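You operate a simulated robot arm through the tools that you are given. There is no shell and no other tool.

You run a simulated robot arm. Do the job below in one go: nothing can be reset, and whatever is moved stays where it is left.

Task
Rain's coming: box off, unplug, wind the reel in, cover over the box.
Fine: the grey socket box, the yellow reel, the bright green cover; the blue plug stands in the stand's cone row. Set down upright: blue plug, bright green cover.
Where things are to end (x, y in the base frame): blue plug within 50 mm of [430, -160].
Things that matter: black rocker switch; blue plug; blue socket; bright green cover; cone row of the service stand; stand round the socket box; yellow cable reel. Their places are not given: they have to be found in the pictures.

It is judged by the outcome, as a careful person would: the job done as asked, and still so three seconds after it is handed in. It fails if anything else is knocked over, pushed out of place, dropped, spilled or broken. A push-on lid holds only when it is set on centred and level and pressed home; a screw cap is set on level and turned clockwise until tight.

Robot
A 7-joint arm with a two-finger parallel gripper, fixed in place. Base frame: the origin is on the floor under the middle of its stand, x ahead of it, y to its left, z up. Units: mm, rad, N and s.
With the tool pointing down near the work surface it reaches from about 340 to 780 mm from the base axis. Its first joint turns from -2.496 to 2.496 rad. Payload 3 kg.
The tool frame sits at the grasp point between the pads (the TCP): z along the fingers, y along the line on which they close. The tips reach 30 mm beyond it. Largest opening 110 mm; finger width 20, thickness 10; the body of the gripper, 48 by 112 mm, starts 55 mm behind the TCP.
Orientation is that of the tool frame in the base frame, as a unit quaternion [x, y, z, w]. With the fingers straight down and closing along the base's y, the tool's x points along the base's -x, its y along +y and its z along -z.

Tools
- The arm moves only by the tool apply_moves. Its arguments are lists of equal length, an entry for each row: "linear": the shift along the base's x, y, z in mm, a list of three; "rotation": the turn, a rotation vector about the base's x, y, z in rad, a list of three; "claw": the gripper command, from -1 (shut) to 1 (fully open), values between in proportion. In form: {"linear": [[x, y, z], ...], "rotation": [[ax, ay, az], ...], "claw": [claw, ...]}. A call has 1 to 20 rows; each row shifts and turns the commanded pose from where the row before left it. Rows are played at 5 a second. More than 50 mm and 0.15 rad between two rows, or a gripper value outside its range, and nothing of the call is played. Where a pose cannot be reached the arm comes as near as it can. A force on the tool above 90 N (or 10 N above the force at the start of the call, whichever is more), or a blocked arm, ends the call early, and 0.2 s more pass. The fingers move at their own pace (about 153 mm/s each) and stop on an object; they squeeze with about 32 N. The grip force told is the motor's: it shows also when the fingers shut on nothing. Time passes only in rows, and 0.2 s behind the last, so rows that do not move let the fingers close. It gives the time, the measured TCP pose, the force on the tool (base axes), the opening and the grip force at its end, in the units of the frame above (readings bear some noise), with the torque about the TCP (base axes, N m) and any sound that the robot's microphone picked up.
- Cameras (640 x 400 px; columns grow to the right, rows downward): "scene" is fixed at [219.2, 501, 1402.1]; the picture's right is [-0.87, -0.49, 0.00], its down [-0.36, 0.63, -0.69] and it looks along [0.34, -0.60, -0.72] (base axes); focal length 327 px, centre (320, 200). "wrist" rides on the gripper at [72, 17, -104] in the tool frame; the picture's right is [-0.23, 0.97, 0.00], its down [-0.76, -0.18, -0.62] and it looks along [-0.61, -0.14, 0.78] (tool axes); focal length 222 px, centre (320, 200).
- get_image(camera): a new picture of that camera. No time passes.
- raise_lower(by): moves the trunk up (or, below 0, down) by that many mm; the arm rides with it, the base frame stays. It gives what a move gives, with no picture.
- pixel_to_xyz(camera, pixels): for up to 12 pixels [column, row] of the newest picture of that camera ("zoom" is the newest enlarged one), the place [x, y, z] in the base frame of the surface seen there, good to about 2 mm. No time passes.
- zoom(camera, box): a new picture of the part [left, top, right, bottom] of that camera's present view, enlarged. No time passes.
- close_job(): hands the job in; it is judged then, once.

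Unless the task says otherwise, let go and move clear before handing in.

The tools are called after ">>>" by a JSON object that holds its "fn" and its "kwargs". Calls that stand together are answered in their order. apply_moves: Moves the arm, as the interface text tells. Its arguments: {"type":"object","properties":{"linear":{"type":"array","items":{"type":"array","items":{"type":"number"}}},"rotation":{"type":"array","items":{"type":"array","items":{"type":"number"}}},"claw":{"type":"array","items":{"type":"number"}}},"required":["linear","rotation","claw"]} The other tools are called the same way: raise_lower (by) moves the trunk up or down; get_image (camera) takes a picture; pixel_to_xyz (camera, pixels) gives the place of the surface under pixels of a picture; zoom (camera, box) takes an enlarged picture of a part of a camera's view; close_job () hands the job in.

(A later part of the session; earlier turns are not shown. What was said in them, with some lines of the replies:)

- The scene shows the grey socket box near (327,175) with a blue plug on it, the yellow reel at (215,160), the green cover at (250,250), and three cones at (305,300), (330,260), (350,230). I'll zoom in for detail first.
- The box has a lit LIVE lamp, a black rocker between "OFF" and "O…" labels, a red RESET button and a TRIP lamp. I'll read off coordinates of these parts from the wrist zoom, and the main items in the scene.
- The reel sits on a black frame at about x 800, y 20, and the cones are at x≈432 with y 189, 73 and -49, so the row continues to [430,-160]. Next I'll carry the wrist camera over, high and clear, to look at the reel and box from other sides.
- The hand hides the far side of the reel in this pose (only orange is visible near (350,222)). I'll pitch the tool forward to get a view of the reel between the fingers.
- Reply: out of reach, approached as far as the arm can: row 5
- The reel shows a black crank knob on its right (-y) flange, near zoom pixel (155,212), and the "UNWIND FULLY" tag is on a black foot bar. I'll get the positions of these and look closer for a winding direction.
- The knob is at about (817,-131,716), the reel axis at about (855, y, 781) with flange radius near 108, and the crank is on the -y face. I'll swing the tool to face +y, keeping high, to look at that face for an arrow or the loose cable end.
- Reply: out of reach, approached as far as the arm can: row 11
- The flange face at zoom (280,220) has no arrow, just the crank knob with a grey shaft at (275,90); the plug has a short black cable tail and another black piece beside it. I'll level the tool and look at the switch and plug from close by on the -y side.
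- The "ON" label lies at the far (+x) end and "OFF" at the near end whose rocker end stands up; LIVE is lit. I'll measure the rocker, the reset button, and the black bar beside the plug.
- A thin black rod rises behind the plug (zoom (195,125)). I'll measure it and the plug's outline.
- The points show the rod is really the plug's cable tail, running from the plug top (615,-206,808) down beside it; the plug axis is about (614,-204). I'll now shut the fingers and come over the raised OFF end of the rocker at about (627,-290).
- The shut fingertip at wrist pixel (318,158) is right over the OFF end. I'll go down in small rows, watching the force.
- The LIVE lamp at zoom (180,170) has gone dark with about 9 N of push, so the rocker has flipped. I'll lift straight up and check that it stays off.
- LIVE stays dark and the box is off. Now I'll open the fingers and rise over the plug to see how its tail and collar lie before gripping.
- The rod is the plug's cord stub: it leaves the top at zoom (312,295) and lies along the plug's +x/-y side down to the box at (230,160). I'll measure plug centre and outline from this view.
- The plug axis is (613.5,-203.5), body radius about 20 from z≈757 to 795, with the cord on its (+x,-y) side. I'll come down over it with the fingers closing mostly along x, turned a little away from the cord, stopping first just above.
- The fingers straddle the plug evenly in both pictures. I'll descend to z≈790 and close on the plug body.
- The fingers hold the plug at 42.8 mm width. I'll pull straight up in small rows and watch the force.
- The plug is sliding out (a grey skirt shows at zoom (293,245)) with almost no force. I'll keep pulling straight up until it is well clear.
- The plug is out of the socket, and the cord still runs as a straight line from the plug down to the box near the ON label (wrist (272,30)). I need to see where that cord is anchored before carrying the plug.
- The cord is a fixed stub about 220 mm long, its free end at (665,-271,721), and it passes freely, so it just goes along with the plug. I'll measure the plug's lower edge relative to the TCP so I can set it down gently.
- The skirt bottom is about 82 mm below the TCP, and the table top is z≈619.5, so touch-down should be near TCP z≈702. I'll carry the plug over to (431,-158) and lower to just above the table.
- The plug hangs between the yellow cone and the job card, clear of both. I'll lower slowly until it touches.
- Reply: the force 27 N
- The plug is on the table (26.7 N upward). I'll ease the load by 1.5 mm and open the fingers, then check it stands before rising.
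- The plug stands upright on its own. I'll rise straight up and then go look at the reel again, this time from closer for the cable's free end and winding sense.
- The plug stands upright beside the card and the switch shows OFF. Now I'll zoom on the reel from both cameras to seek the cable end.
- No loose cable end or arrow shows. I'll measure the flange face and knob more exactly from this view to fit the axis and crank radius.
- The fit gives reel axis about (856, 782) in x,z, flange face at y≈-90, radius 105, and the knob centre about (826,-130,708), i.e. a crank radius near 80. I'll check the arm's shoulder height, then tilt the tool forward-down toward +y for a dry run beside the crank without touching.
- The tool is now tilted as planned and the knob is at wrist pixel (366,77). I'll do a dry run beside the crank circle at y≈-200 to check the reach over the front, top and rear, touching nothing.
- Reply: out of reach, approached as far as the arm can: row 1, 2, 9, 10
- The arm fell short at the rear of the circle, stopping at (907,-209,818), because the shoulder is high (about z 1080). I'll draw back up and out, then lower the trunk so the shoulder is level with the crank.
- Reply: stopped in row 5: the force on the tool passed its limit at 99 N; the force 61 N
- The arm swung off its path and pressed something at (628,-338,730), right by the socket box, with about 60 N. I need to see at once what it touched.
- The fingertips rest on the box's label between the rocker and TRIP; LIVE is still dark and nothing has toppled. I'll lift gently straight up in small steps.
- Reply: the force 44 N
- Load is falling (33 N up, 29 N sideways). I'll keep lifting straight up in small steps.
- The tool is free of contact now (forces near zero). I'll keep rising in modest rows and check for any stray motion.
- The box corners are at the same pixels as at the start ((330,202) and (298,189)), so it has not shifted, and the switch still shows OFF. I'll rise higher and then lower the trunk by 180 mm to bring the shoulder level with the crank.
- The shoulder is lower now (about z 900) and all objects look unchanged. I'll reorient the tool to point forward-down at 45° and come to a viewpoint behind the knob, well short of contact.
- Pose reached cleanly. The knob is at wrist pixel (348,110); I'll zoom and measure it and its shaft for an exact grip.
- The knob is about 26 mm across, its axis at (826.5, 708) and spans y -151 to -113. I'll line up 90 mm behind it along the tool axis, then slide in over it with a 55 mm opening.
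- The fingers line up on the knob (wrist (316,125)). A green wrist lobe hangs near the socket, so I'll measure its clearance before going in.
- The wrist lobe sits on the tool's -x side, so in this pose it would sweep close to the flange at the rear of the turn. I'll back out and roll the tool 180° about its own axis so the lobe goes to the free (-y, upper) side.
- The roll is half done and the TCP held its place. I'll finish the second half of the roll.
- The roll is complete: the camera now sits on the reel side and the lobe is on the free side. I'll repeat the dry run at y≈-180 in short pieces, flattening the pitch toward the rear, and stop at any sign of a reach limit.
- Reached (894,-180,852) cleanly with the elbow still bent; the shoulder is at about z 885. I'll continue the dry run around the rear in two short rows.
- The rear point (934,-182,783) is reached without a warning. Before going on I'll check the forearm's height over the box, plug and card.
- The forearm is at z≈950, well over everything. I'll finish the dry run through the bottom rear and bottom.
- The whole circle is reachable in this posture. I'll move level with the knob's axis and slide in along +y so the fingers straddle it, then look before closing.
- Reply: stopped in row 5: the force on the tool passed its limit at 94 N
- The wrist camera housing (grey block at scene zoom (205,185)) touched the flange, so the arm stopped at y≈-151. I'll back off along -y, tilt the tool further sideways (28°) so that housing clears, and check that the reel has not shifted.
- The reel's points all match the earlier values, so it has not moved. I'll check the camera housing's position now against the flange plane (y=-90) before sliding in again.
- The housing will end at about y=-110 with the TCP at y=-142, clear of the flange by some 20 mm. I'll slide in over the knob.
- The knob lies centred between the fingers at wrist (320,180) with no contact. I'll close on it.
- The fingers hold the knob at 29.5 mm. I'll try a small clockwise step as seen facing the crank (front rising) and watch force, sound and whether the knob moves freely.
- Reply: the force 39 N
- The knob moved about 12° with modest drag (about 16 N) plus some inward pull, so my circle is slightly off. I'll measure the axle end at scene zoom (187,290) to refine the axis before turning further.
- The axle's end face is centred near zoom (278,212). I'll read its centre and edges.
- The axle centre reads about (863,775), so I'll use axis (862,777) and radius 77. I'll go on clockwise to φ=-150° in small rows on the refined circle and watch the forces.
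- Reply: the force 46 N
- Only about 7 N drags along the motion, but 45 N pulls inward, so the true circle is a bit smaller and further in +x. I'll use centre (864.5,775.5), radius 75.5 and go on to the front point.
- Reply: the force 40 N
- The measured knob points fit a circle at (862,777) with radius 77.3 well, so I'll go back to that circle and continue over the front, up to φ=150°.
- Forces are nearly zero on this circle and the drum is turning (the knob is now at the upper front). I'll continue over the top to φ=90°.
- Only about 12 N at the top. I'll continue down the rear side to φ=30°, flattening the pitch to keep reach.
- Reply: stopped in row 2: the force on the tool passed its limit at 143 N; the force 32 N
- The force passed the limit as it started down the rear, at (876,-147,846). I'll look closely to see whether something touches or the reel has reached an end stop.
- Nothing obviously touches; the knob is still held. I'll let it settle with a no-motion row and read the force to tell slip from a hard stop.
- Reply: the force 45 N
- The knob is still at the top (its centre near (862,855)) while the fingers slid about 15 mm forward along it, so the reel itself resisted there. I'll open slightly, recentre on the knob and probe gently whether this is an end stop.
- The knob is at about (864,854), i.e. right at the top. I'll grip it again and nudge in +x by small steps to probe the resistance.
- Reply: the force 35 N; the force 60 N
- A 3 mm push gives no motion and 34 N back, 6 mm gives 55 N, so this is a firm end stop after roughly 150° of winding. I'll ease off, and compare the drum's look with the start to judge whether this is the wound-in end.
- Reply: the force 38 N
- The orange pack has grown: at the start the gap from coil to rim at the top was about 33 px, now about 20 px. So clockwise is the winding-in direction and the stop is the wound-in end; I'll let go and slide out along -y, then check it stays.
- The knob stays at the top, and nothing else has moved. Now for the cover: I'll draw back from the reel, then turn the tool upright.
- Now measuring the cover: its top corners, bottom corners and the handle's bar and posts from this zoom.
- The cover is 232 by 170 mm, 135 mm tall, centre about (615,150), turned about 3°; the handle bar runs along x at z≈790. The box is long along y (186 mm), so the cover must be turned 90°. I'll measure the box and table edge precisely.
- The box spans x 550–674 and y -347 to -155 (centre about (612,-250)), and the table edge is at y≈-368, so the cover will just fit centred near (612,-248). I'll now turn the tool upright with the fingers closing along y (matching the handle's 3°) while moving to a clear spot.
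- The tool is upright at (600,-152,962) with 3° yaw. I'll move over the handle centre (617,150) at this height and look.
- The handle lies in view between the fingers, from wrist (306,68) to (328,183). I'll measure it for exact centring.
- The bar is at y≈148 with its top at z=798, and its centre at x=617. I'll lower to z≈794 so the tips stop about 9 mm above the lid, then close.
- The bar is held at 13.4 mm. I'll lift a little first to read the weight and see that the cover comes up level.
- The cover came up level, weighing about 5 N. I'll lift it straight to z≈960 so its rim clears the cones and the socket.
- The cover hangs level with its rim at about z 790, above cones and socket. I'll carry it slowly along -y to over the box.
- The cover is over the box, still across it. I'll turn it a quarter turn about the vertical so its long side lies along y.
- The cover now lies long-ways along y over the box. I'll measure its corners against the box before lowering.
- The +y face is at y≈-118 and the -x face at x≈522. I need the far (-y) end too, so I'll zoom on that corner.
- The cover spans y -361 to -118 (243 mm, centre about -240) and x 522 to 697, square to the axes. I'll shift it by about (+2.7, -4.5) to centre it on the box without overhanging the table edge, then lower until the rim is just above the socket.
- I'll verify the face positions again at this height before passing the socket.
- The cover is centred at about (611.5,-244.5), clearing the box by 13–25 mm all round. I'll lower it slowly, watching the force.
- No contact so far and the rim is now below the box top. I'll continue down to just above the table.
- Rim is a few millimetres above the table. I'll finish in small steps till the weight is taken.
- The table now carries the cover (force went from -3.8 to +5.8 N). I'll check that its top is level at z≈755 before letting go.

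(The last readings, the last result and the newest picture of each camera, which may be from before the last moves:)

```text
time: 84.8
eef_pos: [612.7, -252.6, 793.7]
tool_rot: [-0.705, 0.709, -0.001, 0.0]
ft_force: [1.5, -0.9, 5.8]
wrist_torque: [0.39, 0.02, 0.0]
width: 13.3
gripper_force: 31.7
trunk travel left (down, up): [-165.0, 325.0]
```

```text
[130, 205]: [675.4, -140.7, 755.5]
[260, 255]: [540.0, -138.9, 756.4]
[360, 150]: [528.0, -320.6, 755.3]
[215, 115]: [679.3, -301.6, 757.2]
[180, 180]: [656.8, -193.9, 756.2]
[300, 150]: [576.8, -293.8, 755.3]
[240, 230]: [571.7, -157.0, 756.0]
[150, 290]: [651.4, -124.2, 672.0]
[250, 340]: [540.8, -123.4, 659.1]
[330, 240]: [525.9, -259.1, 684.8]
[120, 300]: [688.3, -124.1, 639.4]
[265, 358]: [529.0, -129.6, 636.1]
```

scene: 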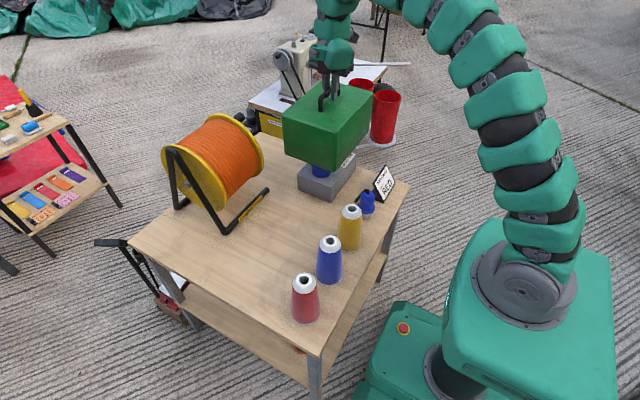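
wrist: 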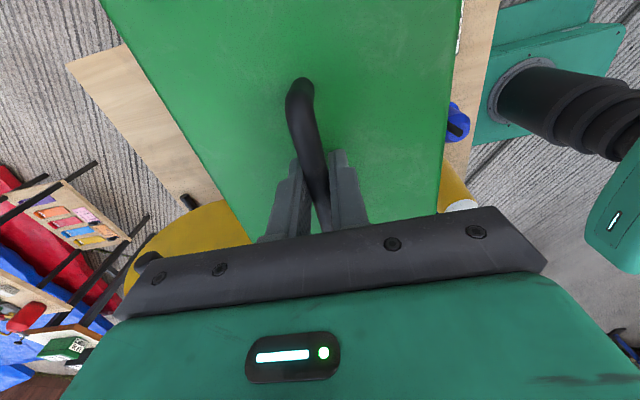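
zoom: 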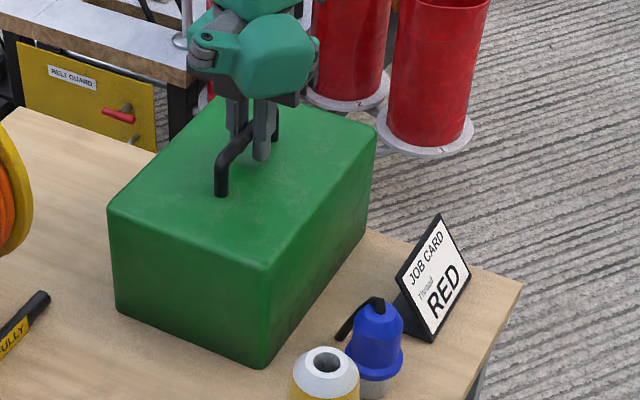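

The top reads 755–757 mm at every corner, so the cover sits flat on the table over the box. I'll open the fingers and rise straight up.

>>> {"fn": "apply_moves", "kwargs": {"linear": [[0, 0, 1], [0, 0, 0], [0, 0, 0], [0, 0, 10], [0, 0, 20], [0, 0, 35], [0, 0, 40], [0, 0, 40], [0, 0, 0]], "rotation": [[0, 0, 0], [0, 0, 0], [0, 0, 0], [0, 0, 0], [0, 0, 0], [0, 0, 0], [0, 0, 0], [0, 0, 0], [0, 0, 0]], "claw": [-0.5, 0, 0, 0, 0, 0, 0, 0, 0]}}

>>> {"fn": "get_image", "kwargs": {"camera": "scene"}}

>>> {"fn": "get_image", "kwargs": {"camera": "wrist"}}

>>> {"fn": "zoom", "kwargs": {"camera": "scene", "box": [150, 90, 310, 220]}}

```text
time: 86.8
eef_pos: [613.1, -251.1, 937.9]
tool_rot: [-0.705, 0.709, -0.002, -0.002]
ft_force: [-0.4, 0.0, 0.4]
wrist_torque: [-0.01, -0.03, 0.01]
width: 55.3
gripper_force: 0.1
trunk travel left (down, up): [-165.0, 325.0]
```

```text
taken
```

scene: 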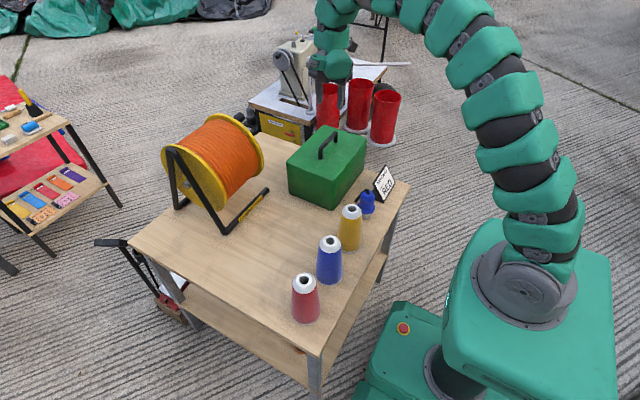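

```text
taken
```

wrist: 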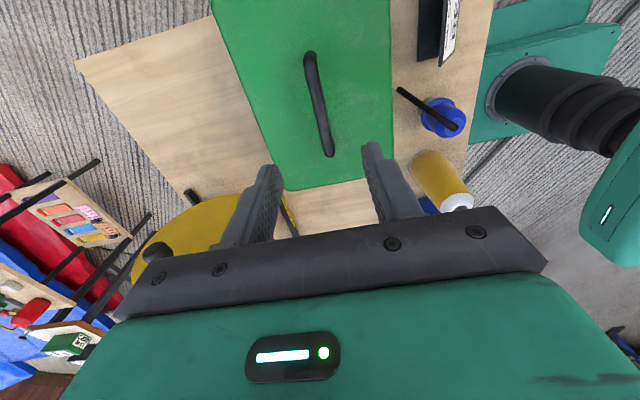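

```text
3.08 times, centred on (230, 155) of scene
```

zoom: 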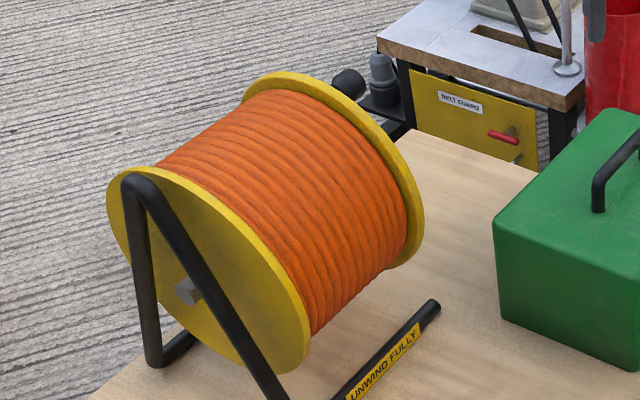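

Everything stands as wanted: cover over the box, plug beside the card, reel wound with its knob at the top, cones in place. I'll verify the plug's and the knob's positions once more, then move the arm clear.

>>> {"fn": "pixel_to_xyz", "kwargs": {"camera": "zoom", "pixels": [[348, 82], [345, 92], [187, 290]]}}

>>> {"fn": "pixel_to_xyz", "kwargs": {"camera": "wrist", "pixels": [[455, 124], [440, 110], [430, 122], [448, 135], [436, 60], [460, 205], [445, 180]]}}

>>> {"fn": "zoom", "kwargs": {"camera": "scene", "box": [320, 150, 420, 250]}}

```text
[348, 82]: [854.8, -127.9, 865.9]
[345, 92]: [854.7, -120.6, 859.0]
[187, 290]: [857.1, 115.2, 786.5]
```

```text
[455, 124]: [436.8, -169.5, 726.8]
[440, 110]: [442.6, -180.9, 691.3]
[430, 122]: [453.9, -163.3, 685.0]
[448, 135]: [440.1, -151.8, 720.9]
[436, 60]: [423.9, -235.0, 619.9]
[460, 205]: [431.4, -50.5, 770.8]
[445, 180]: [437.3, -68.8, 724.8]
```

```text
4.00 times, centred on (370, 200) of scene
```

zoom: 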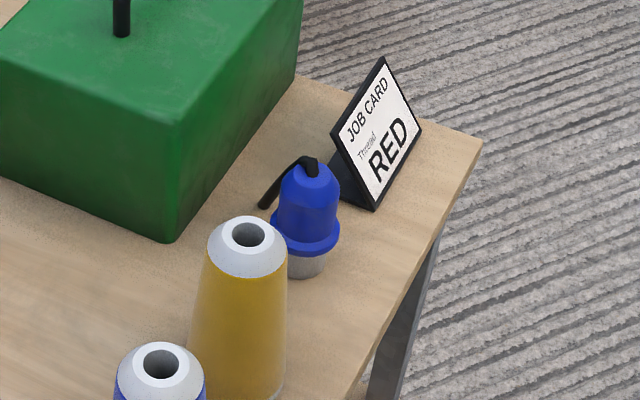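

The plug stands upright at about (432,-160) and the knob is still at the top. I'll move the arm up and clear, wait a moment, and take a last look.

>>> {"fn": "apply_moves", "kwargs": {"linear": [[0, 0, 30], [-15, 0, 30], [-15, 0, 20], [0, 0, 0], [0, 0, 0], [0, 0, 0], [0, 0, 0], [0, 0, 0]], "rotation": [[0, 0, 0], [0, 0, 0], [0, 0, 0], [0, 0, 0], [0, 0, 0], [0, 0, 0], [0, 0, 0], [0, 0, 0]], "claw": [0, 0, 0, 0, 0, 0, 0, 0]}}

>>> {"fn": "get_image", "kwargs": {"camera": "scene"}}

```text
time: 88.6
eef_pos: [584.0, -251.4, 1020.0]
tool_rot: [-0.705, 0.71, -0.001, -0.002]
ft_force: [0.1, -0.6, 0.3]
wrist_torque: [0.02, -0.02, 0.01]
width: 55.0
gripper_force: 0.1
trunk travel left (down, up): [-165.0, 325.0]
```

```text
taken
```

scene: 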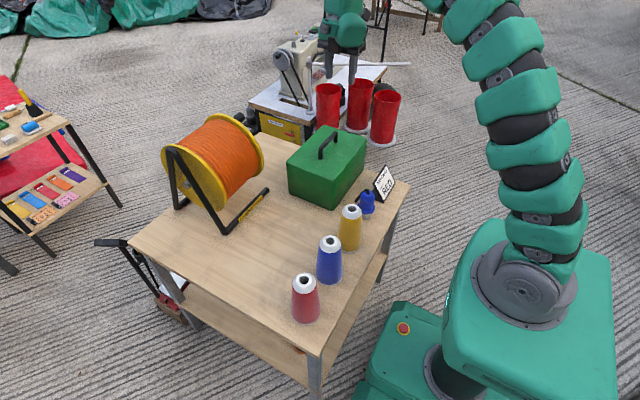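

The last picture shows everything still: cover over the box at (327,165), plug upright at (367,202), reel wound with its knob at the top, cones and job card untouched, and the arm clear. I'm handing the job in.

>>> {"fn": "close_job", "kwargs": {}}

```text
The job is handed in.
```

The job is done and handed in: box switched off, plug out, reel wound in, cover over the box. In the last picture everything was standing still and the arm was clear.

- **Box off:** I pressed the OFF end of the rocker. The LIVE lamp went dark and was still dark each time I could see it before the cover went on.
- **Plug:** It stands upright at about [432, -160] at the end of the cone row.
- **Reel:** I turned the crank clockwise, as seen facing it, about 150° until it hit a firm stop. There was no arrow on the reel to show which way to wind. I took clockwise as winding in because the orange coil got visibly thicker as it turned.
- **Cover:** It sits flat on the table, centred within about 7 mm of the box. It reaches to within about 2 mm of the table's right-hand (-y) edge.

Two unplanned contacts happened on the way:

- **Box:** During a reach test beside the reel, the arm swung off its path and the fingertips pressed the box's label panel, peaking at 99 N. The box had not moved and its switch had not changed.
- **Reel:** The camera housing on the gripper later touched the reel's flange at 94 N. The reel had not shifted.
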